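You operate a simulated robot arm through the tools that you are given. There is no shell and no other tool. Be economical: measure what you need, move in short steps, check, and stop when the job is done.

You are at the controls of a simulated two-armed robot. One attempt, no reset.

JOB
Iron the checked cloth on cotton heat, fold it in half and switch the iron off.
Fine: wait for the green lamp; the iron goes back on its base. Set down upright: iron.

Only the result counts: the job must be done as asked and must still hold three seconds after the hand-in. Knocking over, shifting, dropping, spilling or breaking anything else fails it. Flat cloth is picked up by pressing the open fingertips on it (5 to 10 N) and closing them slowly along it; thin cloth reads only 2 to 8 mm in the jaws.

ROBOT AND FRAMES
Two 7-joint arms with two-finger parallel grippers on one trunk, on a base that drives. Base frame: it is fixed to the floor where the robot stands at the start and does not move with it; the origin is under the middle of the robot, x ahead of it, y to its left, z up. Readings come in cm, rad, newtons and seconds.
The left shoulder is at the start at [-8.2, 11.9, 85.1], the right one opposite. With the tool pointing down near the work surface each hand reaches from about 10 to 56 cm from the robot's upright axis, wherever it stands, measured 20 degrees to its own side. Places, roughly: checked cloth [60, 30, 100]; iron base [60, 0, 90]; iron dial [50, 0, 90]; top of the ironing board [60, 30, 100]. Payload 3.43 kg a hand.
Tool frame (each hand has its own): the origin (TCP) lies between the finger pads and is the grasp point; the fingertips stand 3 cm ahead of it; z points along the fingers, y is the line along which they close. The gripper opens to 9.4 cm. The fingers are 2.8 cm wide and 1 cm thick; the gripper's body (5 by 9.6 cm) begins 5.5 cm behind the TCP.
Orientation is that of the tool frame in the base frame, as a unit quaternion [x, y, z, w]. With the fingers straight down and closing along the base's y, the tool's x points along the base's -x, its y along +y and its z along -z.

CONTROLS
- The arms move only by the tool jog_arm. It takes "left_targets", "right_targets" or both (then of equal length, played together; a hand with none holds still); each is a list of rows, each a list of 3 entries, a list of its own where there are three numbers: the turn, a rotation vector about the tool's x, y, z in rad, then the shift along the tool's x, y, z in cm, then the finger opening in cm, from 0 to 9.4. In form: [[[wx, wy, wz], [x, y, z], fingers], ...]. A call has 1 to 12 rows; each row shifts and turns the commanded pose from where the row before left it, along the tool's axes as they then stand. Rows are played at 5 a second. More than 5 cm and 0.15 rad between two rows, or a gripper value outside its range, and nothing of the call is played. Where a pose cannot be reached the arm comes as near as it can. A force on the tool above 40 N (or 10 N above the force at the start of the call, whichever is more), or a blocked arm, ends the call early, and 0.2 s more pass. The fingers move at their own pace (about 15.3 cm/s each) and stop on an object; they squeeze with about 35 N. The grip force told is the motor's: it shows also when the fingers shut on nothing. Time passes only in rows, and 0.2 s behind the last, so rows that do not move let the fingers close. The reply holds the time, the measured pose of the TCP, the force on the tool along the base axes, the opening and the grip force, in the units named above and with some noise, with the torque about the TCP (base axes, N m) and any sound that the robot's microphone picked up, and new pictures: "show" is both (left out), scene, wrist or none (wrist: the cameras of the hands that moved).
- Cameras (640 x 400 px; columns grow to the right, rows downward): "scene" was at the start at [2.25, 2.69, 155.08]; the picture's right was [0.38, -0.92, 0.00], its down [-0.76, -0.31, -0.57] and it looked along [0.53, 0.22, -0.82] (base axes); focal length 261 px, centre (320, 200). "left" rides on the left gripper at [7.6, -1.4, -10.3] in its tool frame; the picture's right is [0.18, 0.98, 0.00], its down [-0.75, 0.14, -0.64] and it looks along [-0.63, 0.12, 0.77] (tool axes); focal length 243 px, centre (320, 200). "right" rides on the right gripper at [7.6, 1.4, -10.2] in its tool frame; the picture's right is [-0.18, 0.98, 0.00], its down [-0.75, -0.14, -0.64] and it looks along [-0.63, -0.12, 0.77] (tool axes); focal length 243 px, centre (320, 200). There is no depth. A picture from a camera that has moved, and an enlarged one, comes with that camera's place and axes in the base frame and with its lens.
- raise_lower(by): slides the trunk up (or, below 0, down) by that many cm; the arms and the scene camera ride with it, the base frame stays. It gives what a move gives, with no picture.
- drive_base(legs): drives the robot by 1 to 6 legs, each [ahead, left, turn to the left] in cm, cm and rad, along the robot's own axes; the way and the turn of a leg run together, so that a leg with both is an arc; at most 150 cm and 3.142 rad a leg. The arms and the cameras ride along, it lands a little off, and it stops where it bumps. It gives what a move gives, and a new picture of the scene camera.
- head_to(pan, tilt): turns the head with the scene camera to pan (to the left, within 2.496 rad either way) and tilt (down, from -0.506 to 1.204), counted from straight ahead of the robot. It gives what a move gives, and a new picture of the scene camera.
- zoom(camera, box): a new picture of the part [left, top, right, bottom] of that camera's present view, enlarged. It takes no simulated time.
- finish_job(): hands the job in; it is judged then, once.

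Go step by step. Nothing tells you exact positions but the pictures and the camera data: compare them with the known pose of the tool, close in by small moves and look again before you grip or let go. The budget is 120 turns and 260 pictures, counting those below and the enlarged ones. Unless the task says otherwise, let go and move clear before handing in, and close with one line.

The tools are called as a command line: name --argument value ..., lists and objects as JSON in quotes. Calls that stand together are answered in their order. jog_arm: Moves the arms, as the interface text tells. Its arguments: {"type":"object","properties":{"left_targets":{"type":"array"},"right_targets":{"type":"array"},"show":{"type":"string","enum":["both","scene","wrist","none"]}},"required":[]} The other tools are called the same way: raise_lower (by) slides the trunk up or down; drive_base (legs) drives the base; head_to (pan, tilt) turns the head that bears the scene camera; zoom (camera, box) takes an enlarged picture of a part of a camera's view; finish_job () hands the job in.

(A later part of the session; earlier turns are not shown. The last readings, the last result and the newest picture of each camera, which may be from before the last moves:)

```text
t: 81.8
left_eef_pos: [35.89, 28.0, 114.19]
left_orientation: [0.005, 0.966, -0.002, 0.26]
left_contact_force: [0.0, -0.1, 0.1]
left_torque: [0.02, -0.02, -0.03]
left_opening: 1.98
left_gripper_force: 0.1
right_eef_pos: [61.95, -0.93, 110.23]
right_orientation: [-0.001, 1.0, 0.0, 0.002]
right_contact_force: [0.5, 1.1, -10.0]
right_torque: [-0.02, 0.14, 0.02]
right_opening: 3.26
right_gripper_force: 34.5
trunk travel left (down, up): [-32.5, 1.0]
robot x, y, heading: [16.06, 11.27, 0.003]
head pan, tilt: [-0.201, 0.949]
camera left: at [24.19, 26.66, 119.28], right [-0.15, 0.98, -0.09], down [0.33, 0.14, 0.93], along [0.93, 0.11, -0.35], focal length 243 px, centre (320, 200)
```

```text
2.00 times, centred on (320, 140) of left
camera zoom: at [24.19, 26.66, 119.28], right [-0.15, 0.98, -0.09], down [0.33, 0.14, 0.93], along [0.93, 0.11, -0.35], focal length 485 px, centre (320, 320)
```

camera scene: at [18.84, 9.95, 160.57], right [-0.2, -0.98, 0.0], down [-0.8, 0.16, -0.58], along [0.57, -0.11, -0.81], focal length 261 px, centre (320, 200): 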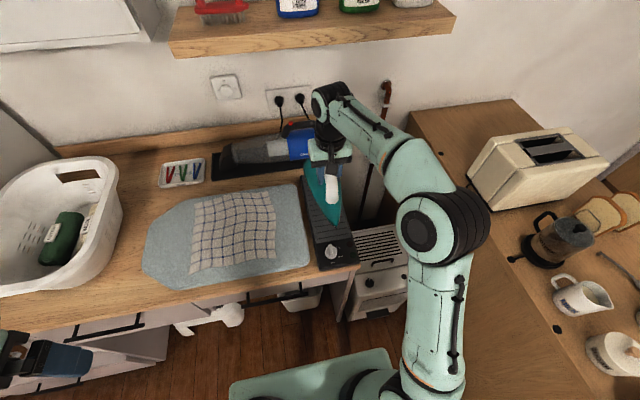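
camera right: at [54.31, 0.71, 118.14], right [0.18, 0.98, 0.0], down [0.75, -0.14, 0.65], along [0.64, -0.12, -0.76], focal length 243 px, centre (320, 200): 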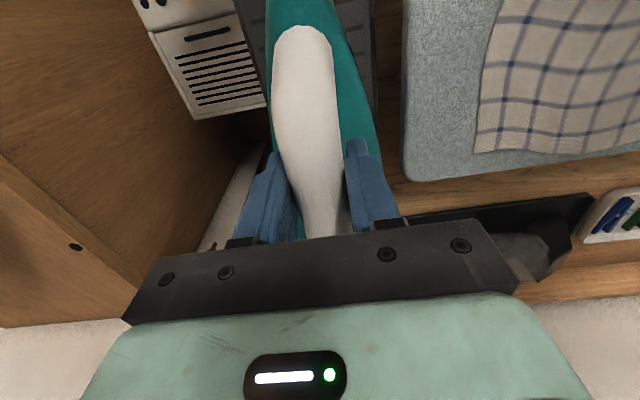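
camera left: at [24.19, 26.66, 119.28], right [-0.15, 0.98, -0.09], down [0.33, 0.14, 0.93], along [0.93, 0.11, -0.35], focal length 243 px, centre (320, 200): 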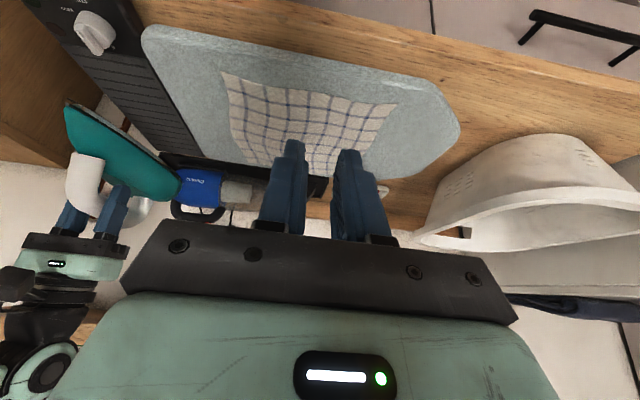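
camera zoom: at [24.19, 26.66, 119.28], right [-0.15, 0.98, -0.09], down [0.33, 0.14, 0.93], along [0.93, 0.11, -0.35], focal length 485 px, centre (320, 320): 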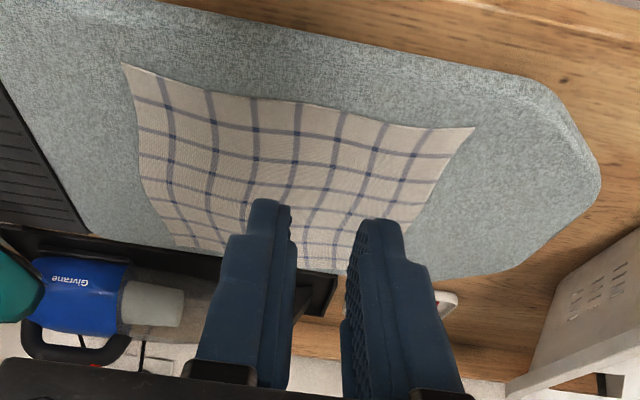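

Comparing both views, the remaining waviness is in-plane, i.e. the cloth lies flat, but the far edge (x≈72) was barely reached. I retract the left hand and put the iron back on its base to reheat before one more pass.

jog_arm --left_targets '[[[0, 0.14, 0], [0, 0, 0], 2], [[0, 0.14, 0], [0, 0, 0], 2], [[0, 0.14, 0], [0, 0, 0], 2], [[0, 0.1, 0], [0, 0, 0], 2], [[0, 0, 0], [1.8, 3.1, -2.1], 2], [[0, 0, 0], [1.8, 3.1, -2.1], 2], [[0, 0, 0], [1.8, 3.1, -2.1], 2], [[0, 0, 0], [1.8, 3.1, -2.1], 2], [[0, 0, 0], [1.8, 3.1, -2.1], 2]]' --right_targets '[[[0, 0, 0], [0, 0, 0], 1], [[0, 0, 0], [-1.5, 0.25, 0], 1], [[0, 0, 0], [-1.5, 0, 0], 1], [[0, 0, 0], [-1.5, 0, 0], 1], [[0, 0, 0], [0, 0, 2], 1], [[0, 0, 0], [0, 0, 2], 1], [[0, 0, 0], [0, 0, 1.5], 1], [[0, 0, 0], [0, 0, 0.5], 1], [[0, 0, 0], [0, 0, 0], 1]]' --show "both"

zoom --camera "scene" --box '[270, 130, 390, 290]'

```text
t: 83.8
left_eef_pos: [26.88, 43.65, 124.7]
left_orientation: [0.006, 1.0, -0.001, 0.001]
left_contact_force: [-0.1, 0.5, -0.7]
left_torque: [0.03, -0.01, -0.01]
left_opening: 2.01
left_gripper_force: 0.0
right_eef_pos: [66.52, -0.63, 104.19]
right_orientation: [0.0, 1.0, -0.001, 0.002]
right_contact_force: [-0.9, 1.1, -10.2]
right_torque: [0.02, 0.17, -0.01]
right_opening: 3.26
right_gripper_force: 35.2
trunk travel left (down, up): [-32.5, 1.0]
robot x, y, heading: [16.15, 11.22, 0.003]
head pan, tilt: [-0.201, 0.949]
camera scene: at [18.82, 10.0, 160.57], right [-0.2, -0.98, 0.0], down [-0.8, 0.16, -0.58], along [0.57, -0.11, -0.81], focal length 261 px, centre (320, 200)
camera right: at [58.81, 0.77, 114.34], right [0.18, 0.98, 0.0], down [0.75, -0.14, 0.65], along [0.64, -0.12, -0.76], focal length 243 px, centre (320, 200)
camera left: at [19.25, 42.36, 135.03], right [-0.17, 0.98, 0.0], down [0.75, 0.13, 0.64], along [0.63, 0.11, -0.76], focal length 243 px, centre (320, 200)
```

scene: 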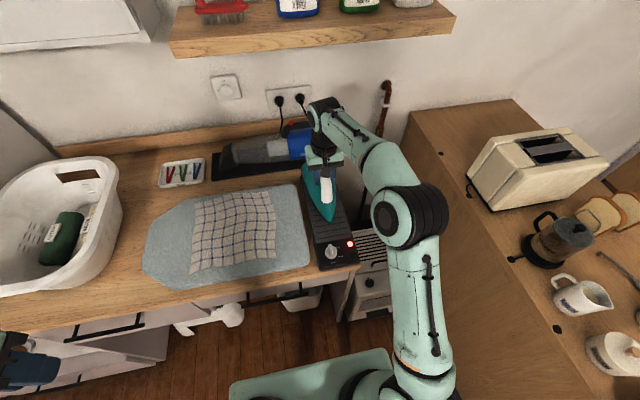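
right: 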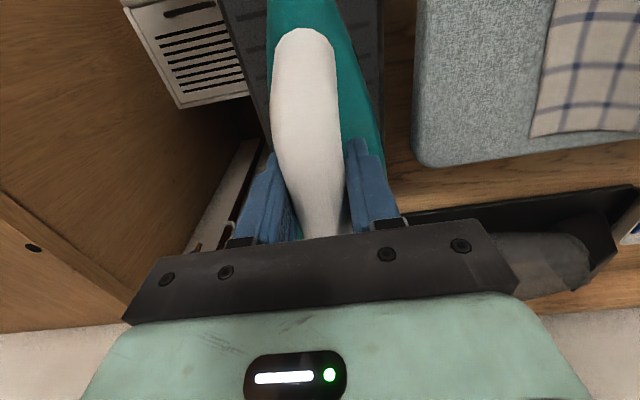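
left: 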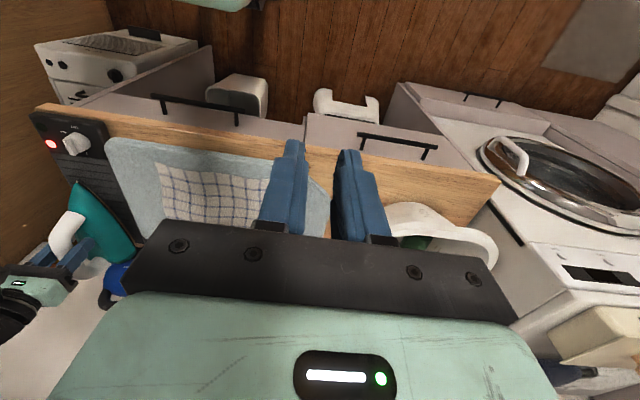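

```text
2.50 times, centred on (330, 210) of scene
camera zoom: at [18.82, 10.0, 160.57], right [-0.2, -0.98, 0.0], down [-0.8, 0.16, -0.58], along [0.57, -0.11, -0.81], focal length 653 px, centre (295, 175)
```

zoom: 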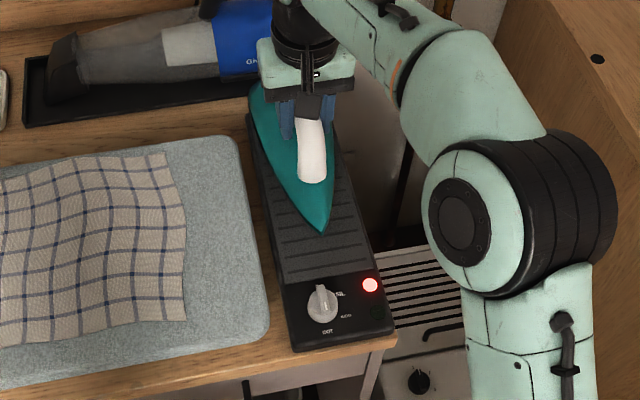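

The lamp is red, reheating. I compare the cloth in the same view as before ironing while lowering the iron the rest of the way.

jog_arm --right_targets '[[[0, 0, 0], [0, 0, 0.6], 1], [[0, 0, 0], [0, 0, 0.5], 1], [[0, 0, 0], [0, 0, 0.4], 1], [[0, 0, 0], [0, 0, 0.3], 1], [[0, 0, 0], [0, 0, 0.2], 1], [[0, 0, 0], [0, 0, 0], 1]]' --show "none"

zoom --camera "scene" --box '[160, 150, 400, 300]'

zoom --camera "left" --box '[60, 120, 320, 260]'

```text
t: 85.2
left_eef_pos: [26.95, 43.6, 124.62]
left_orientation: [0.005, 1.0, -0.001, 0.001]
left_contact_force: [-0.3, 0.6, -1.7]
left_torque: [0.01, 0.0, 0.04]
left_opening: 1.99
left_gripper_force: 0.0
right_eef_pos: [66.43, -0.7, 102.39]
right_orientation: [0.0, 1.0, 0.001, 0.002]
right_contact_force: [0.1, -0.1, -9.4]
right_torque: [-0.01, 0.12, 0.01]
right_opening: 3.24
right_gripper_force: 35.0
trunk travel left (down, up): [-32.5, 1.0]
robot x, y, heading: [15.97, 12.02, 0.002]
head pan, tilt: [-0.201, 0.949]
```

```text
2.67 times, centred on (280, 225) of scene
camera zoom: at [18.85, 9.95, 160.57], right [-0.2, -0.98, 0.0], down [-0.8, 0.16, -0.58], along [0.57, -0.11, -0.81], focal length 696 px, centre (427, 133)
```

zoom: 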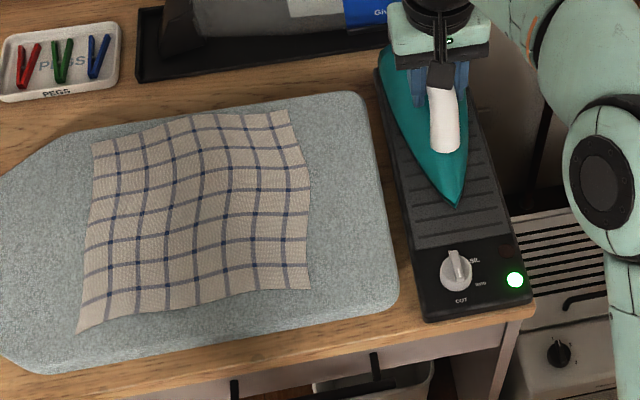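

```text
2.46 times, centred on (190, 190) of left
camera zoom: at [19.32, 42.27, 135.01], right [-0.17, 0.98, 0.0], down [0.75, 0.13, 0.64], along [0.63, 0.11, -0.76], focal length 597 px, centre (640, 225)
```

zoom: 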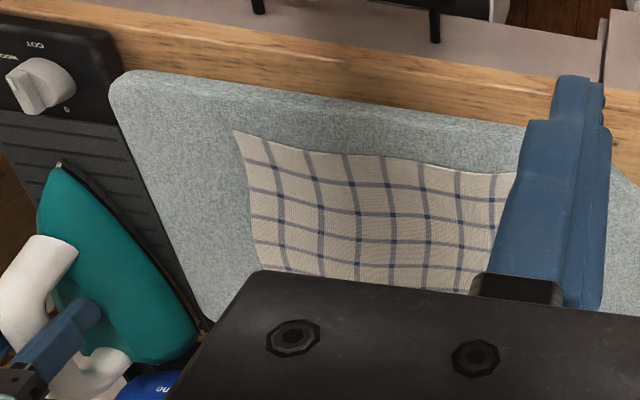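

Green again, and the shading shows the cloth is now smooth. I do one more pass, mainly for the far edge: lift, drive left 16 cm.

jog_arm --right_targets '[[[0, 0, 0], [0, 0, -1.5], 1], [[0, 0, 0], [0, 0, -2], 1], [[0, 0, 0], [0, 0, -2], 1], [[0, 0, 0], [1.5, 0, 0], 1], [[0, 0, 0], [1.2, 0, 0], 1], [[0, 0, 0], [0, 0, 0], 1]]' --show "none"

drive_base --legs '[[0, 16.5, 0]]'

jog_arm --right_targets '[[[0, 0, 0], [0, 2, 0], 1], [[0, 0, 0], [0, 0, 1.5], 1], [[0, 0, 0], [0, 0, 0.8], 1], [[0, 0, 0], [0, 0, 0.4], 1], [[0, 0, 0], [0, 0, 0.3], 1], [[0, 0, 0], [0, 0, 0], 1]]' --show "scene"

```text
t: 86.5
left_eef_pos: [26.93, 43.67, 124.82]
left_orientation: [0.003, 1.0, 0.0, 0.001]
left_contact_force: [-0.3, -0.4, 0.2]
left_torque: [-0.01, 0.01, 0.04]
left_opening: 2.0
left_gripper_force: 0.0
right_eef_pos: [63.6, -0.49, 107.81]
right_orientation: [0.0, 1.0, 0.0, 0.002]
right_contact_force: [0.2, 0.1, -9.1]
right_torque: [-0.02, 0.12, 0.0]
right_opening: 3.25
right_gripper_force: 35.0
trunk travel left (down, up): [-32.5, 1.0]
robot x, y, heading: [15.6, 11.63, 0.005]
head pan, tilt: [-0.201, 0.949]
```

```text
t: 88.7
left_eef_pos: [26.77, 60.4, 124.78]
left_orientation: [0.004, 1.0, 0.0, 0.002]
left_contact_force: [0.2, 0.7, -0.2]
left_torque: [-0.02, 0.02, -0.02]
left_opening: 1.97
left_gripper_force: 0.0
right_eef_pos: [63.6, 16.15, 107.89]
right_orientation: [-0.001, 1.0, 0.0, 0.003]
right_contact_force: [0.6, 0.6, -9.5]
right_torque: [0.02, 0.11, 0.0]
right_opening: 3.25
right_gripper_force: 35.2
trunk travel left (down, up): [-32.5, 1.0]
robot x, y, heading: [15.97, 28.2, 0.004]
head pan, tilt: [-0.201, 0.949]
camera scene: at [18.79, 26.68, 160.57], right [-0.2, -0.98, 0.0], down [-0.8, 0.16, -0.58], along [0.57, -0.11, -0.81], focal length 261 px, centre (320, 200)
```

scene: 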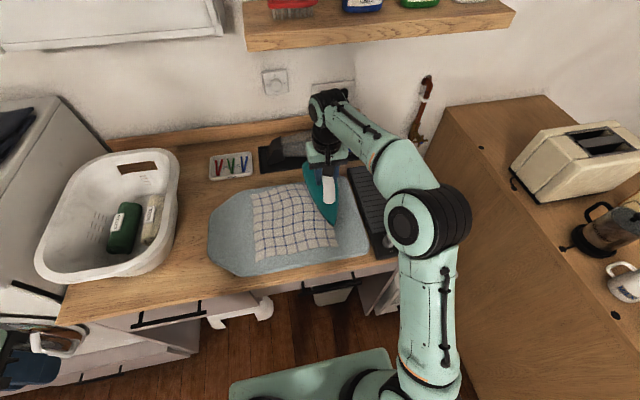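

```text
t: 90.1
left_eef_pos: [26.76, 60.46, 124.83]
left_orientation: [0.003, 1.0, -0.001, 0.002]
left_contact_force: [-0.5, 0.4, -0.5]
left_torque: [0.0, 0.0, 0.03]
left_opening: 1.99
left_gripper_force: 0.1
right_eef_pos: [63.73, 18.27, 104.94]
right_orientation: [-0.002, 1.0, 0.0, 0.005]
right_contact_force: [0.8, 1.6, 1.3]
right_torque: [-0.15, 0.02, 0.04]
right_opening: 3.26
right_gripper_force: 35.3
trunk travel left (down, up): [-32.5, 1.0]
robot x, y, heading: [15.96, 28.33, 0.004]
head pan, tilt: [-0.201, 0.949]
camera scene: at [18.72, 26.74, 160.58], right [-0.19, -0.98, 0.0], down [-0.8, 0.16, -0.58], along [0.57, -0.11, -0.81], focal length 261 px, centre (320, 200)
```

scene: 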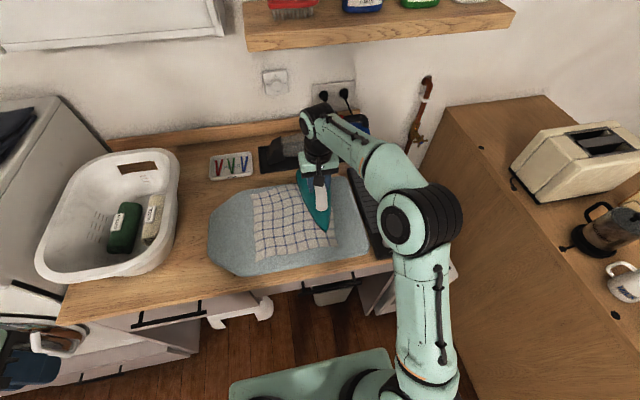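

Contact on the far part. I press a little and sweep to both sides.

jog_arm --right_targets '[[[0, 0, 0], [0, -1.5, 0.25], 1], [[0, 0, 0], [0, -1.5, 0], 1], [[0, 0, 0], [0, 2, 0], 1], [[0, 0, 0], [0, 2.5, 0], 1], [[0, 0, 0], [0, 2.5, 0], 1], [[0, 0, 0], [0, 2.5, 0], 1], [[0, 0, 0], [0, 2.5, 0], 1], [[0, 0, 0], [0, 2.5, 0], 1], [[0, 0, 0], [0, 2.5, 0], 1], [[0, 0, 0], [0, 2.5, 0], 1], [[0, 0, 0], [0, 1.5, 0], 1]]' --show "scene"

jog_arm --right_targets '[[[0, 0, 0], [2, -0.5, 0.05], 1], [[0, 0, 0], [2.5, 0, 0], 1], [[0, 0, 0], [2, 0, 0], 1], [[0, 0, 0], [0, -2.5, 0], 1], [[0, 0, 0], [0, -2.5, 0], 1], [[0, 0, 0], [0, -2.5, 0], 1], [[0, 0, 0], [0, -2.5, 0], 1], [[0, 0, 0], [0, -2.5, 0], 1], [[0, 0, 0], [0, -2.5, 0], 1], [[0, 0, 0], [0, -2.5, 0], 1], [[0, 0, 0], [0, -2.5, 0], 1]]' --show "scene"

zoom --camera "scene" --box '[200, 150, 400, 290]'

```text
t: 92.5
left_eef_pos: [26.64, 60.3, 124.81]
left_orientation: [0.004, 1.0, 0.0, 0.003]
left_contact_force: [-0.4, -0.7, -0.4]
left_torque: [-0.03, -0.02, 0.02]
left_opening: 1.98
left_gripper_force: 0.0
right_eef_pos: [63.46, 35.99, 104.75]
right_orientation: [0.0, 1.0, 0.001, 0.005]
right_contact_force: [5.0, -3.6, 21.8]
right_torque: [0.07, 0.59, 0.05]
right_opening: 3.24
right_gripper_force: 35.1
trunk travel left (down, up): [-32.5, 1.0]
robot x, y, heading: [15.95, 28.41, 0.002]
head pan, tilt: [-0.201, 0.949]
camera scene: at [18.6, 26.61, 160.59], right [-0.2, -0.98, 0.0], down [-0.8, 0.16, -0.58], along [0.57, -0.11, -0.81], focal length 261 px, centre (320, 200)
```

scene: 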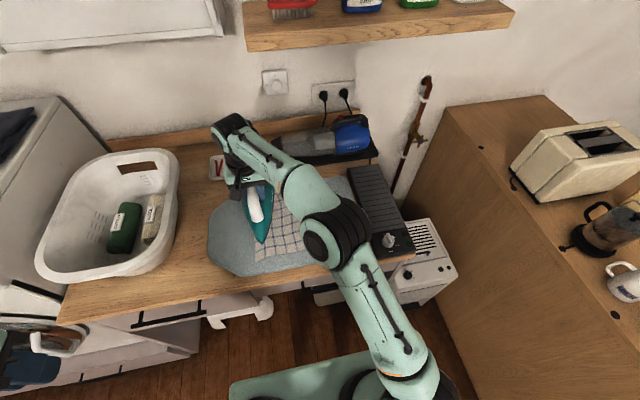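

```text
t: 94.9
left_eef_pos: [26.61, 60.39, 124.68]
left_orientation: [0.004, 1.0, -0.001, 0.002]
left_contact_force: [0.8, -0.1, -0.1]
left_torque: [-0.01, -0.02, 0.0]
left_opening: 2.02
left_gripper_force: 0.0
right_eef_pos: [56.93, 15.73, 104.57]
right_orientation: [-0.002, 1.0, 0.0, 0.003]
right_contact_force: [0.0, 7.9, 19.9]
right_torque: [-0.06, -0.54, 0.24]
right_opening: 3.23
right_gripper_force: 34.9
trunk travel left (down, up): [-32.5, 1.0]
robot x, y, heading: [15.8, 27.92, 0.007]
head pan, tilt: [-0.201, 0.949]
camera scene: at [18.54, 26.85, 160.57], right [-0.19, -0.98, 0.0], down [-0.8, 0.16, -0.58], along [0.57, -0.11, -0.81], focal length 261 px, centre (320, 200)
```

scene: 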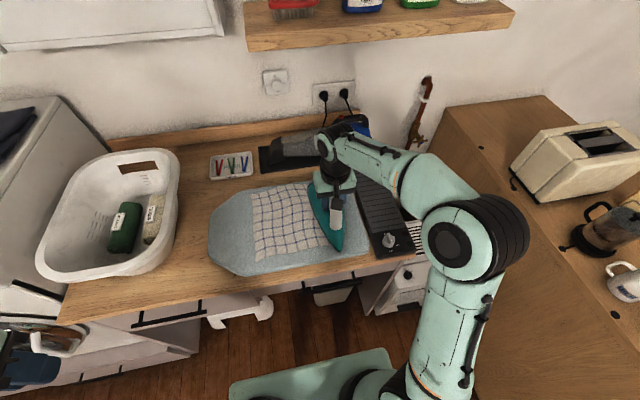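

```text
2.86 times, centred on (300, 220) of scene
camera zoom: at [18.54, 26.85, 160.57], right [-0.19, -0.98, 0.0], down [-0.8, 0.16, -0.58], along [0.57, -0.11, -0.81], focal length 746 px, centre (377, 143)
```

zoom: 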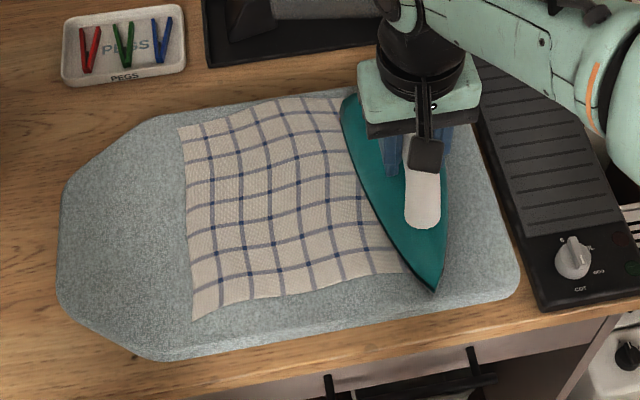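

Ironing done. I lift the iron and drive back to put it on its base.

jog_arm --right_targets '[[[0, 0, 0], [0, 0, -2], 1], [[0, 0, 0], [0, 0, -2.5], 1], [[0, 0, 0], [-2.5, 0, 0], 1], [[0, 0, 0], [-3, 0, 0], 1], [[0, 0, 0], [-3, 0, 0], 1], [[0, 0, 0], [0, 0, 0], 1]]' --show "none"

drive_base --legs '[[0, -16.3, 0]]'

```text
t: 96.3
left_eef_pos: [26.88, 60.25, 124.8]
left_orientation: [0.003, 1.0, 0.0, 0.002]
left_contact_force: [0.3, -0.2, 0.3]
left_torque: [-0.01, 0.0, 0.02]
left_opening: 1.99
left_gripper_force: 0.0
right_eef_pos: [65.69, 15.87, 109.06]
right_orientation: [0.0, 1.0, 0.0, 0.002]
right_contact_force: [-0.2, 0.1, -10.4]
right_torque: [-0.02, 0.16, 0.01]
right_opening: 3.25
right_gripper_force: 35.2
trunk travel left (down, up): [-32.5, 1.0]
robot x, y, heading: [16.14, 28.3, 0.007]
head pan, tilt: [-0.201, 0.949]
```

```text
t: 98.3
left_eef_pos: [26.88, 43.86, 124.75]
left_orientation: [0.005, 1.0, 0.0, 0.002]
left_contact_force: [1.2, 0.6, -0.6]
left_torque: [0.02, -0.05, -0.03]
left_opening: 2.01
left_gripper_force: 0.0
right_eef_pos: [65.67, -0.65, 109.03]
right_orientation: [0.0, 1.0, 0.0, 0.002]
right_contact_force: [-0.4, -0.7, -9.2]
right_torque: [-0.01, 0.19, 0.01]
right_opening: 3.26
right_gripper_force: 35.2
trunk travel left (down, up): [-32.5, 1.0]
robot x, y, heading: [16.22, 11.66, 0.001]
head pan, tilt: [-0.201, 0.949]
camera scene: at [18.84, 10.26, 160.57], right [-0.2, -0.98, 0.0], down [-0.8, 0.16, -0.58], along [0.57, -0.11, -0.81], focal length 261 px, centre (320, 200)
```

scene: 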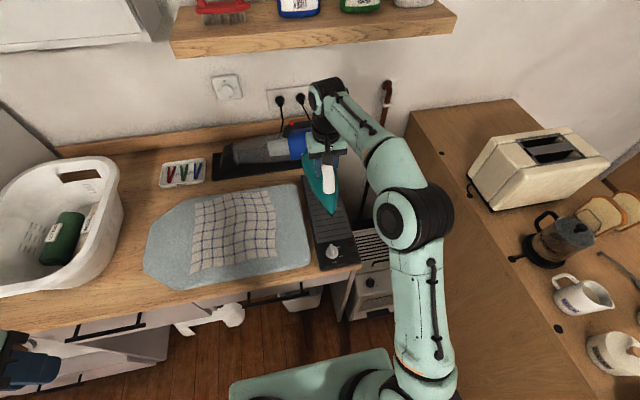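

Lateral position matches. I move 0.7 cm ahead and lower to the base, finely at the end.

jog_arm --right_targets '[[[0, 0, 0], [-0.7, 0, 2], 1], [[0, 0, 0], [0, 0, 2], 1], [[0, 0, 0], [0, 0, 1.5], 1], [[0, 0, 0], [0, 0, 1], 1], [[0, 0, 0], [0, 0, 0.4], 1], [[0, 0, 0], [0, 0, 0.3], 1], [[0, 0, 0], [0, 0, 0.3], 1], [[0, 0, 0], [0, 0, 0], 1]]' --show "scene"

zoom --camera "scene" --box '[270, 130, 390, 290]'

```text
t: 100.1
left_eef_pos: [26.93, 44.0, 124.68]
left_orientation: [0.006, 1.0, -0.001, 0.002]
left_contact_force: [0.4, -0.1, 0.6]
left_torque: [-0.01, 0.02, 0.01]
left_opening: 1.97
left_gripper_force: 0.1
right_eef_pos: [66.51, -0.65, 101.77]
right_orientation: [0.001, 1.0, 0.0, 0.003]
right_contact_force: [-0.6, 0.5, 0.7]
right_torque: [-0.41, -0.16, 0.03]
right_opening: 3.25
right_gripper_force: 34.8
trunk travel left (down, up): [-32.5, 1.0]
robot x, y, heading: [15.98, 11.49, 0.002]
head pan, tilt: [-0.201, 0.949]
camera scene: at [18.75, 10.3, 160.58], right [-0.2, -0.98, 0.0], down [-0.8, 0.16, -0.58], along [0.57, -0.11, -0.81], focal length 261 px, centre (320, 200)
```

scene: 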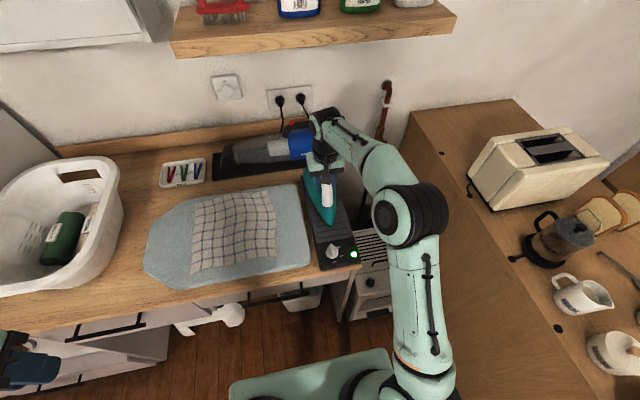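

```text
2.50 times, centred on (330, 210) of scene
camera zoom: at [18.75, 10.3, 160.58], right [-0.2, -0.98, 0.0], down [-0.8, 0.16, -0.58], along [0.57, -0.11, -0.81], focal length 653 px, centre (295, 175)
```

zoom: 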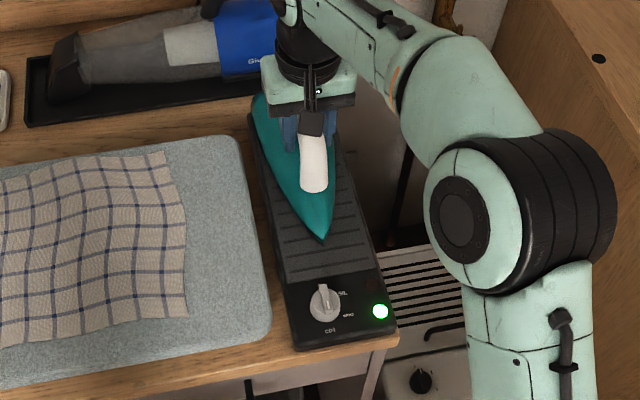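

The iron rests on its base (force near zero, lamp green). I open, rise straight up 6 cm, then back off toward the dial.

jog_arm --right_targets '[[[0, 0, 0], [0, 0, 0], 4], [[0, 0, 0], [0, 0, 0], 6], [[0, 0, 0], [0, 0, 0], 6], [[0, 0, 0], [0, 0, -2.5], 6], [[0, 0, 0], [0, 0, -4], 6], [[0, 0, 0], [0, 0, -1.5], 6], [[0, 0, 0], [4, 0, -1], 6], [[0, 0, 0], [4.5, 0.4, 0], 6], [[0, 0, 0], [4.5, 0.4, 0], 6], [[0, 0, 0], [4.5, 0.5, 0], 4], [[0, 0, 0], [1.4, 0.4, 0], 3], [[0, 0, 0], [0, 0, 0], 3]]' --show "both"

zoom --camera "right" --box '[220, 40, 420, 240]'

```text
t: 102.7
left_eef_pos: [26.85, 43.88, 124.83]
left_orientation: [0.005, 1.0, -0.001, 0.002]
left_contact_force: [-0.3, 0.2, -0.3]
left_torque: [0.03, 0.0, 0.01]
left_opening: 2.0
left_gripper_force: 0.0
right_eef_pos: [47.6, 1.08, 110.65]
right_orientation: [0.0, 1.0, 0.0, 0.002]
right_contact_force: [-0.3, -0.6, -0.1]
right_torque: [0.01, 0.0, -0.01]
right_opening: 2.99
right_gripper_force: 0.1
trunk travel left (down, up): [-32.5, 1.0]
robot x, y, heading: [16.35, 11.99, 0.006]
head pan, tilt: [-0.201, 0.949]
camera scene: at [18.76, 10.27, 160.57], right [-0.2, -0.98, 0.0], down [-0.8, 0.16, -0.58], along [0.57, -0.11, -0.81], focal length 261 px, centre (320, 200)
camera right: at [39.87, 2.41, 120.75], right [0.18, 0.98, 0.0], down [0.75, -0.14, 0.65], along [0.64, -0.12, -0.76], focal length 243 px, centre (320, 200)
```

scene: 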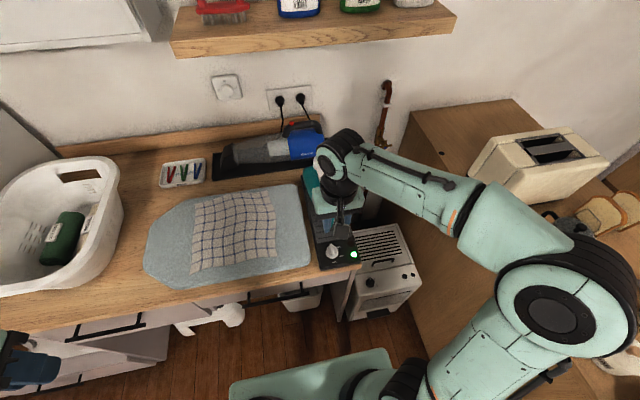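
right: 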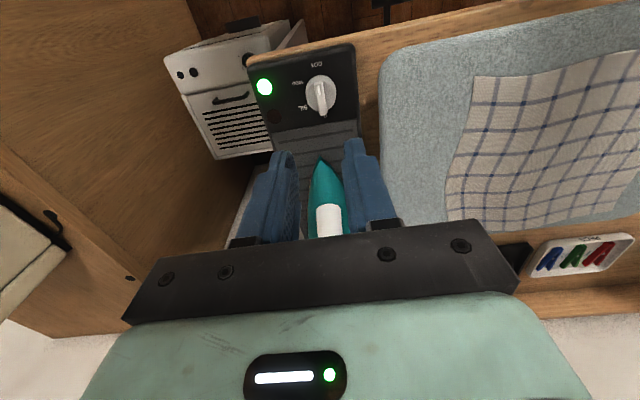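

```text
2.00 times, centred on (320, 140) of right
camera zoom: at [39.87, 2.41, 120.75], right [0.18, 0.98, 0.0], down [0.75, -0.14, 0.65], along [0.64, -0.12, -0.76], focal length 485 px, centre (320, 320)
```

zoom: 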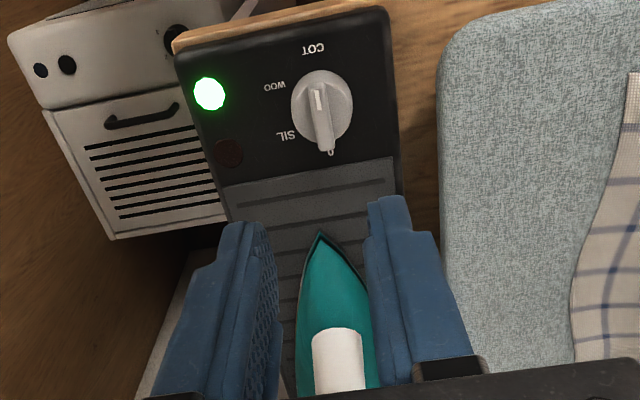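

The iron sits on its base. Now the dial: descend, grip the ridge, and turn it counter-clockwise 86°.

jog_arm --right_targets '[[[0, 0, 0], [-0.2, 0, 4], 3], [[0, 0, 0], [0, 0, 4], 3], [[0, 0, 0], [0, 0, 3], 3], [[0, 0, 0], [0, 0, 1.7], 3], [[0, 0, 0], [0, 0, 0.4], 3], [[0, 0, 0], [0, 0, 0], 0], [[0, 0, 0], [0, 0, 0], 0], [[0, 0, 0], [0, 0, 0], 0]]' --show "wrist"

jog_arm --right_targets '[[[0, 0, -0.15], [0, 0, 0], 0], [[0, 0, -0.15], [0, 0, 0], 0], [[0, 0, -0.15], [0, 0, 0], 0], [[0, 0, -0.15], [0, 0, 0], 0], [[0, 0, -0.15], [0, 0, 0], 0], [[0, 0, -0.15], [0, 0, 0], 0], [[0, 0, -0.15], [0, 0, 0], 0], [[0, 0, -0.15], [0, 0, 0], 0], [[0, 0, -0.15], [0, 0, 0], 0], [[0, 0, -0.15], [0, 0, 0], 0], [[0, 0, 0], [0, 0, 0], 0]]' --show "wrist"

```text
t: 104.5
left_eef_pos: [26.99, 43.95, 124.71]
left_orientation: [0.005, 1.0, -0.001, 0.002]
left_contact_force: [-0.1, -0.7, -0.9]
left_torque: [-0.02, -0.02, 0.01]
left_opening: 1.97
left_gripper_force: 0.1
right_eef_pos: [47.8, 1.03, 97.46]
right_orientation: [-0.001, 1.0, 0.0, 0.002]
right_contact_force: [-1.3, 6.6, -6.6]
right_torque: [0.22, -0.95, 0.03]
right_opening: 0.87
right_gripper_force: 42.8
trunk travel left (down, up): [-32.5, 1.0]
robot x, y, heading: [16.08, 11.68, 0.001]
head pan, tilt: [-0.201, 0.949]
camera right: at [40.12, 2.42, 107.5], right [0.18, 0.98, 0.0], down [0.75, -0.14, 0.65], along [0.64, -0.12, -0.76], focal length 243 px, centre (320, 200)
```

right: 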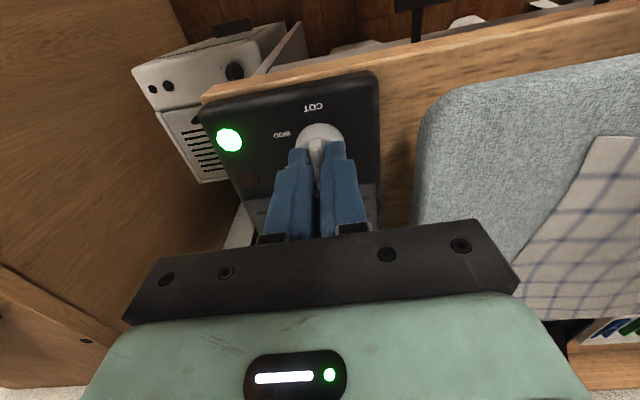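

```text
t: 106.9
left_eef_pos: [27.03, 43.76, 124.8]
left_orientation: [0.005, 1.0, 0.0, 0.002]
left_contact_force: [0.6, -0.5, 0.2]
left_torque: [-0.01, -0.04, -0.01]
left_opening: 2.01
left_gripper_force: 0.0
right_eef_pos: [48.02, 0.89, 97.35]
right_orientation: [-0.682, 0.732, -0.001, 0.002]
right_contact_force: [13.6, -12.5, -2.4]
right_torque: [0.44, -0.19, -0.05]
right_opening: 0.91
right_gripper_force: 42.9
trunk travel left (down, up): [-32.5, 1.0]
robot x, y, heading: [16.08, 11.75, -0.001]
head pan, tilt: [-0.201, 0.949]
camera right: at [45.97, -6.69, 107.54], right [-0.97, 0.25, -0.01], down [0.19, 0.74, 0.64], along [0.17, 0.62, -0.77], focal length 243 px, centre (320, 200)
```

right: 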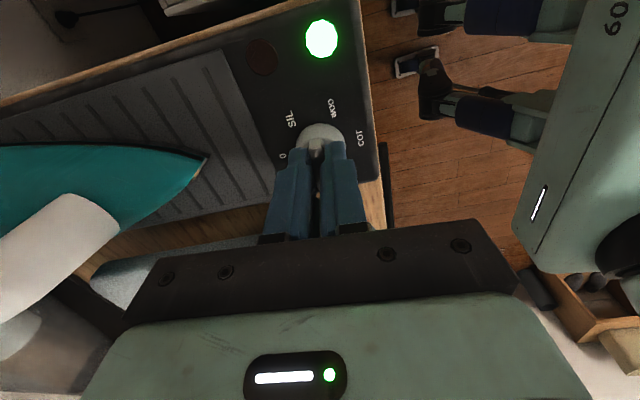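

Half of the turn is done. I release, rise, swing the hand +180°, and come back down on the ridge.

jog_arm --right_targets '[[[0, 0, 0], [0, 0, 0], 3], [[0, 0, 0], [0, 0, 0], 3], [[0, 0, 0], [0, 0, -2], 3], [[0, 0, 0.15], [0, 0, -1], 3], [[0, 0, 0.15], [0, 0, 0], 3], [[0, 0, 0.15], [0, 0, 0], 3], [[0, 0, 0.15], [0, 0, 0], 3], [[0, 0, 0.15], [0, 0, 0], 3], [[0, 0, 0.15], [0, 0, 0], 3], [[0, 0, 0.15], [0, 0, 0], 3], [[0, 0, 0.15], [0, 0, 0], 3], [[0, 0, 0.15], [0, 0, 0], 3]]' --show "none"

jog_arm --right_targets '[[[0, 0, 0.15], [0, 0, 0], 3], [[0, 0, 0.15], [0, 0, 0], 3], [[0, 0, 0.15], [0, 0, 0], 3], [[0, 0, 0.15], [0, 0, 0], 3], [[0, 0, 0.15], [0, 0, 0], 3], [[0, 0, 0.15], [0, 0, 0], 3], [[0, 0, 0.15], [0, 0, 0], 3], [[0, 0, 0.15], [0, 0, 0], 3], [[0, 0, 0.15], [0, 0, 0], 3], [[0, 0, 0.15], [0, 0, 0], 3], [[0, 0, 0.14], [0, 0, 0], 3], [[0, 0, 0], [0, 0, 0], 3]]' --show "wrist"

zoom --camera "right" --box '[240, 70, 400, 170]'

```text
t: 109.5
left_eef_pos: [26.93, 43.87, 124.63]
left_orientation: [0.005, 1.0, -0.001, 0.001]
left_contact_force: [0.2, 1.4, -0.5]
left_torque: [0.02, -0.03, -0.01]
left_opening: 2.01
left_gripper_force: 0.0
right_eef_pos: [47.8, 1.05, 100.38]
right_orientation: [-0.073, 0.997, 0.0, 0.002]
right_contact_force: [-0.7, -0.6, -0.4]
right_torque: [-0.02, -0.04, 0.0]
right_opening: 3.0
right_gripper_force: 0.1
trunk travel left (down, up): [-32.5, 1.0]
robot x, y, heading: [15.98, 12.22, 0.003]
head pan, tilt: [-0.201, 0.949]
```

```text
t: 112.1
left_eef_pos: [26.91, 43.76, 124.7]
left_orientation: [0.006, 1.0, 0.0, 0.002]
left_contact_force: [-0.5, 0.6, 1.3]
left_torque: [-0.01, -0.01, 0.0]
left_opening: 2.01
left_gripper_force: 0.1
right_eef_pos: [47.74, 1.07, 100.36]
right_orientation: [0.678, 0.735, 0.001, 0.002]
right_contact_force: [-1.5, 0.0, -0.2]
right_torque: [0.0, 0.05, -0.01]
right_opening: 3.01
right_gripper_force: 0.1
trunk travel left (down, up): [-32.5, 1.0]
robot x, y, heading: [16.22, 11.51, 0.004]
head pan, tilt: [-0.201, 0.949]
camera right: at [48.51, 8.71, 110.54], right [0.99, -0.11, 0.01], down [-0.08, -0.76, 0.64], along [-0.06, -0.64, -0.77], focal length 243 px, centre (320, 200)
```

right: 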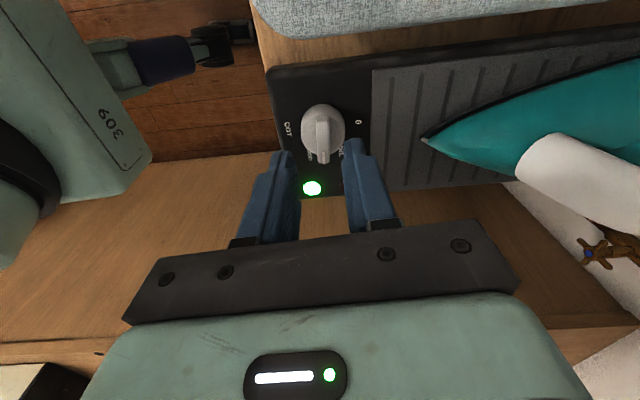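

```text
4.00 times, centred on (320, 120) of right
camera zoom: at [48.51, 8.71, 110.54], right [0.99, -0.11, 0.01], down [-0.08, -0.76, 0.64], along [-0.06, -0.64, -0.77], focal length 970 px, centre (320, 520)
```

zoom: 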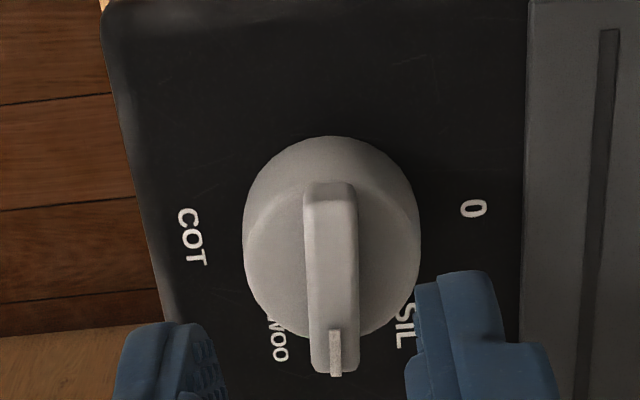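

Pointer is between WOO and SIL. I regrip and turn the remaining 94° to 0.

jog_arm --right_targets '[[[0, 0, 0], [0, 0, 2], 3], [[0, 0, 0], [0, 0, 0.95], 3], [[0, 0, 0], [0, 0, 0], 0], [[0, 0, 0], [0, 0, 0], 0], [[0, 0, 0], [0, 0, 0], 0]]' --show "none"

jog_arm --right_targets '[[[0, 0, -0.15], [0, 0, 0], 0], [[0, 0, -0.15], [0, 0, 0], 0], [[0, 0, -0.15], [0, 0, 0], 0], [[0, 0, -0.15], [0, 0, 0], 0], [[0, 0, -0.15], [0, 0, 0], 0], [[0, 0, -0.15], [0, 0, 0], 0], [[0, 0, -0.15], [0, 0, 0], 0], [[0, 0, -0.15], [0, 0, 0], 0], [[0, 0, -0.15], [0, 0, 0], 0], [[0, 0, -0.15], [0, 0, 0], 0], [[0, 0, -0.13], [0, 0, 0], 0], [[0, 0, 0], [0, 0, 0], 0]]' --show "none"

jog_arm --right_targets '[[[0, 0, 0.05], [0, 0, 0], 0], [[0, 0, 0], [0, 0, 0], 3], [[0, 0, 0], [0, 0, 0], 3], [[0, 0, 0], [0, 0, -2.5], 3], [[0, 0, 0], [0, 0, -4], 3], [[0, 0, 0], [0, 0, -4], 3], [[0, 0, 0], [0, 0, 0], 3]]' --show "wrist"

zoom --camera "right" --box '[240, 40, 400, 140]'

```text
t: 113.3
left_eef_pos: [27.05, 43.88, 124.59]
left_orientation: [0.005, 1.0, 0.0, 0.002]
left_contact_force: [-0.2, -0.1, -0.7]
left_torque: [0.03, 0.0, -0.06]
left_opening: 2.0
left_gripper_force: 0.1
right_eef_pos: [48.03, 1.07, 97.48]
right_orientation: [0.678, 0.735, 0.003, 0.003]
right_contact_force: [14.2, 2.1, 3.2]
right_torque: [0.8, -0.18, 0.04]
right_opening: 0.88
right_gripper_force: 42.8
trunk travel left (down, up): [-32.5, 1.0]
robot x, y, heading: [16.03, 12.12, 0.001]
head pan, tilt: [-0.201, 0.949]
```

```text
t: 115.9
left_eef_pos: [26.97, 43.9, 124.7]
left_orientation: [0.005, 1.0, -0.001, 0.002]
left_contact_force: [-0.1, 1.0, -0.5]
left_torque: [0.01, 0.01, 0.0]
left_opening: 2.0
left_gripper_force: 0.1
right_eef_pos: [47.79, 0.98, 97.44]
right_orientation: [-0.07, 0.998, -0.001, 0.003]
right_contact_force: [10.8, 3.5, 16.3]
right_torque: [0.11, -0.78, -1.5]
right_opening: 1.2
right_gripper_force: 45.2
trunk travel left (down, up): [-32.5, 1.0]
robot x, y, heading: [16.04, 12.07, -0.003]
head pan, tilt: [-0.201, 0.949]
```

```text
t: 117.5
left_eef_pos: [26.95, 43.96, 124.74]
left_orientation: [0.005, 1.0, 0.001, 0.002]
left_contact_force: [-0.2, 0.1, 0.4]
left_torque: [-0.01, 0.02, -0.01]
left_opening: 2.01
left_gripper_force: 0.1
right_eef_pos: [47.72, 1.19, 107.88]
right_orientation: [-0.046, 0.999, 0.0, 0.003]
right_contact_force: [0.2, -0.2, 0.1]
right_torque: [-0.01, 0.01, -0.02]
right_opening: 3.01
right_gripper_force: 0.0
trunk travel left (down, up): [-32.5, 1.0]
robot x, y, heading: [16.03, 11.93, 0.002]
head pan, tilt: [-0.201, 0.949]
camera right: at [39.99, 1.91, 118.08], right [0.09, 1.0, 0.0], down [0.76, -0.07, 0.65], along [0.64, -0.06, -0.76], focal length 243 px, centre (320, 200)
```

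right: 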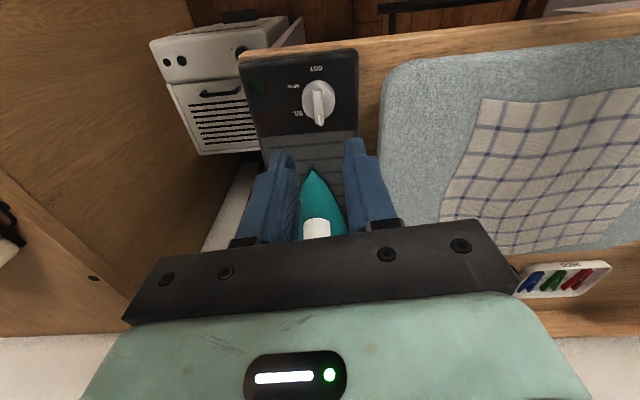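

```text
4.00 times, centred on (320, 90) of right
camera zoom: at [39.99, 1.91, 118.08], right [0.09, 1.0, 0.0], down [0.76, -0.07, 0.65], along [0.64, -0.06, -0.76], focal length 970 px, centre (320, 640)
```

zoom: 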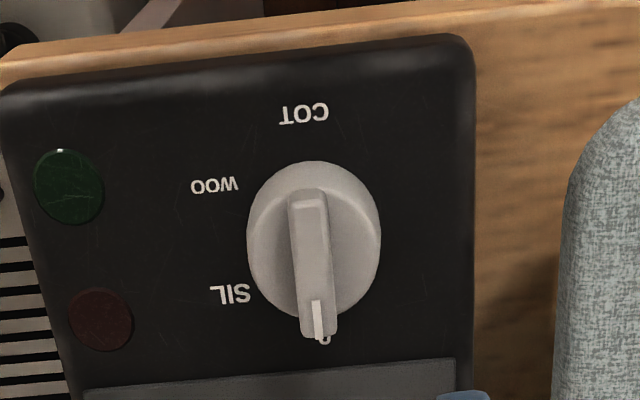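

Dial at 0 and lamps out. Now the fold: I drive left 15 cm so the hands straddle the cloth, planning to lift the near edge by both corners and lay it on the far edge.

drive_base --legs '[[0, 15, 0]]'

jog_arm --left_targets '[[[0, 0, 0], [-3, -3, 1], 3], [[0, 0, 0], [-3, -3, 1], 3], [[0, 0, 0], [-3, -3, 1], 3], [[0, 0, 0], [-3, -3, 1], 3], [[0, 0, 0], [-1, -3, 3], 3], [[0, 0, 0], [0, -3, 3], 3], [[0, 0, 0], [0, -1, 2], 3], [[0, 0, 0], [0, 0, 0], 3]]' --right_targets '[[[0, 0, 0.09], [2, 0, -3], 3], [[0, 0, 0], [2, 0, -1], 3], [[0, 0, 0], [0, 0, 0], 3], [[0, 0, 0], [0, 0, 0], 3], [[0, 0, 0], [0, 0, 0], 3], [[0, 0, 0], [0, 0, 0], 3], [[0, 0, 0], [0, 0, 0], 3], [[0, 0, 0], [0, 0, 0], 3]]' --show "wrist"

head_to --pan 0 --tilt 0.95

zoom --camera "scene" --box '[220, 130, 420, 270]'

```text
t: 119.5
left_eef_pos: [26.82, 58.87, 124.7]
left_orientation: [0.005, 1.0, -0.001, 0.002]
left_contact_force: [0.1, -0.3, 0.3]
left_torque: [0.0, 0.01, 0.01]
left_opening: 1.99
left_gripper_force: 0.1
right_eef_pos: [47.73, 16.17, 107.96]
right_orientation: [-0.045, 0.999, 0.0, 0.003]
right_contact_force: [-0.4, -0.3, 0.7]
right_torque: [0.01, -0.01, 0.02]
right_opening: 2.97
right_gripper_force: 0.0
trunk travel left (down, up): [-32.5, 1.0]
robot x, y, heading: [16.32, 26.71, 0.004]
head pan, tilt: [-0.201, 0.949]
camera scene: at [18.72, 25.3, 160.57], right [-0.2, -0.98, 0.0], down [-0.8, 0.16, -0.58], along [0.57, -0.11, -0.81], focal length 261 px, centre (320, 200)
```

scene: 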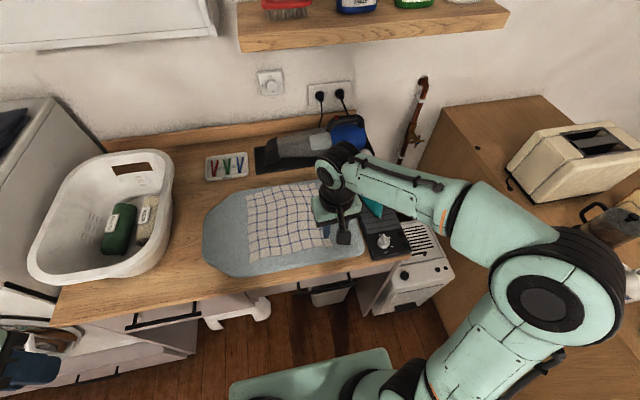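

```text
t: 121.3
left_eef_pos: [39.73, 39.81, 112.93]
left_orientation: [0.003, 1.0, 0.0, 0.002]
left_contact_force: [1.0, -0.2, 0.4]
left_torque: [0.01, -0.02, 0.0]
left_opening: 3.01
left_gripper_force: 0.1
right_eef_pos: [43.73, 15.97, 111.75]
right_orientation: [-0.001, 1.0, 0.0, 0.002]
right_contact_force: [0.2, 0.0, -0.8]
right_torque: [0.03, -0.02, 0.02]
right_opening: 2.98
right_gripper_force: 0.1
trunk travel left (down, up): [-32.5, 1.0]
robot x, y, heading: [16.25, 26.84, 0.002]
head pan, tilt: [-0.201, 0.949]
camera right: at [36.05, 17.42, 122.0], right [0.18, 0.98, 0.0], down [0.75, -0.14, 0.65], along [0.64, -0.12, -0.76], focal length 243 px, centre (320, 200)
camera left: at [32.1, 38.44, 123.19], right [-0.18, 0.98, 0.0], down [0.75, 0.14, 0.65], along [0.64, 0.11, -0.76], focal length 243 px, centre (320, 200)
```

right: 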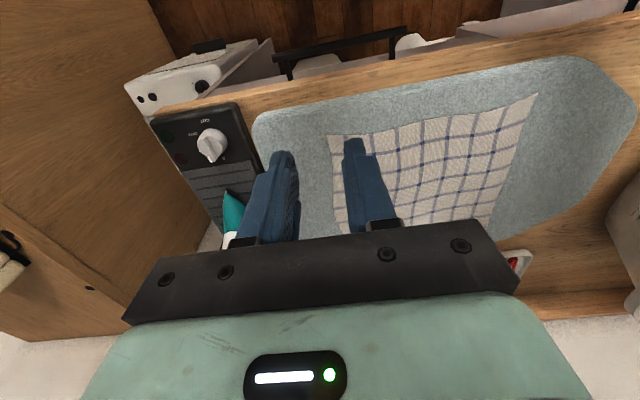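
left: 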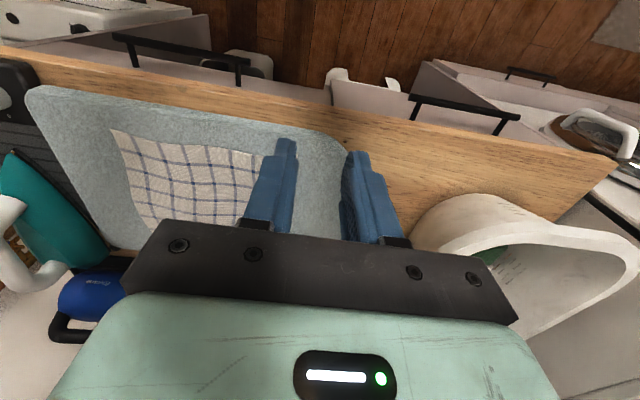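

```text
t: 122.0
left_eef_pos: [39.77, 39.77, 113.02]
left_orientation: [0.005, 1.0, 0.0, 0.002]
left_contact_force: [-0.1, 0.0, 0.2]
left_torque: [-0.01, 0.03, -0.01]
left_opening: 2.99
left_gripper_force: 0.2
right_eef_pos: [43.78, 16.07, 111.88]
right_orientation: [-0.001, 1.0, 0.0, 0.002]
right_contact_force: [0.1, 0.2, -0.6]
right_torque: [-0.02, 0.02, 0.02]
right_opening: 3.01
right_gripper_force: 0.0
trunk travel left (down, up): [-32.5, 1.0]
robot x, y, heading: [15.9, 26.71, 0.002]
head pan, tilt: [0.0, 0.949]
camera scene: at [18.86, 26.73, 160.57], right [0.0, -1.0, 0.0], down [-0.81, 0.0, -0.58], along [0.58, 0.0, -0.81], focal length 261 px, centre (320, 200)
```

scene: 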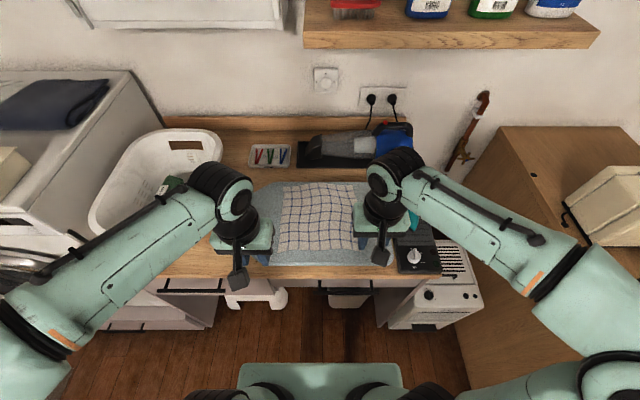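

```text
2.86 times, centred on (320, 200) of scene
camera zoom: at [18.86, 26.73, 160.57], right [0.0, -1.0, 0.0], down [-0.81, 0.0, -0.58], along [0.58, 0.0, -0.81], focal length 746 px, centre (320, 200)
```

zoom: 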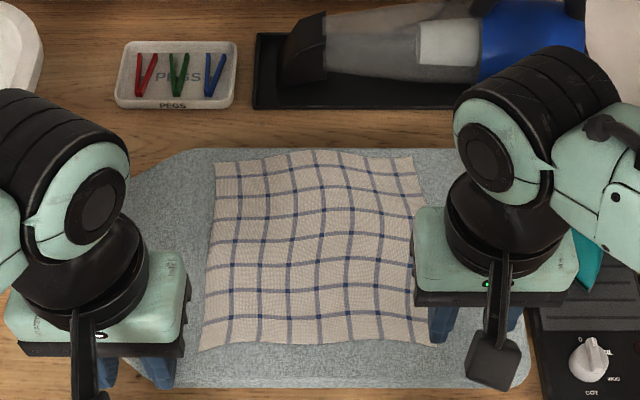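

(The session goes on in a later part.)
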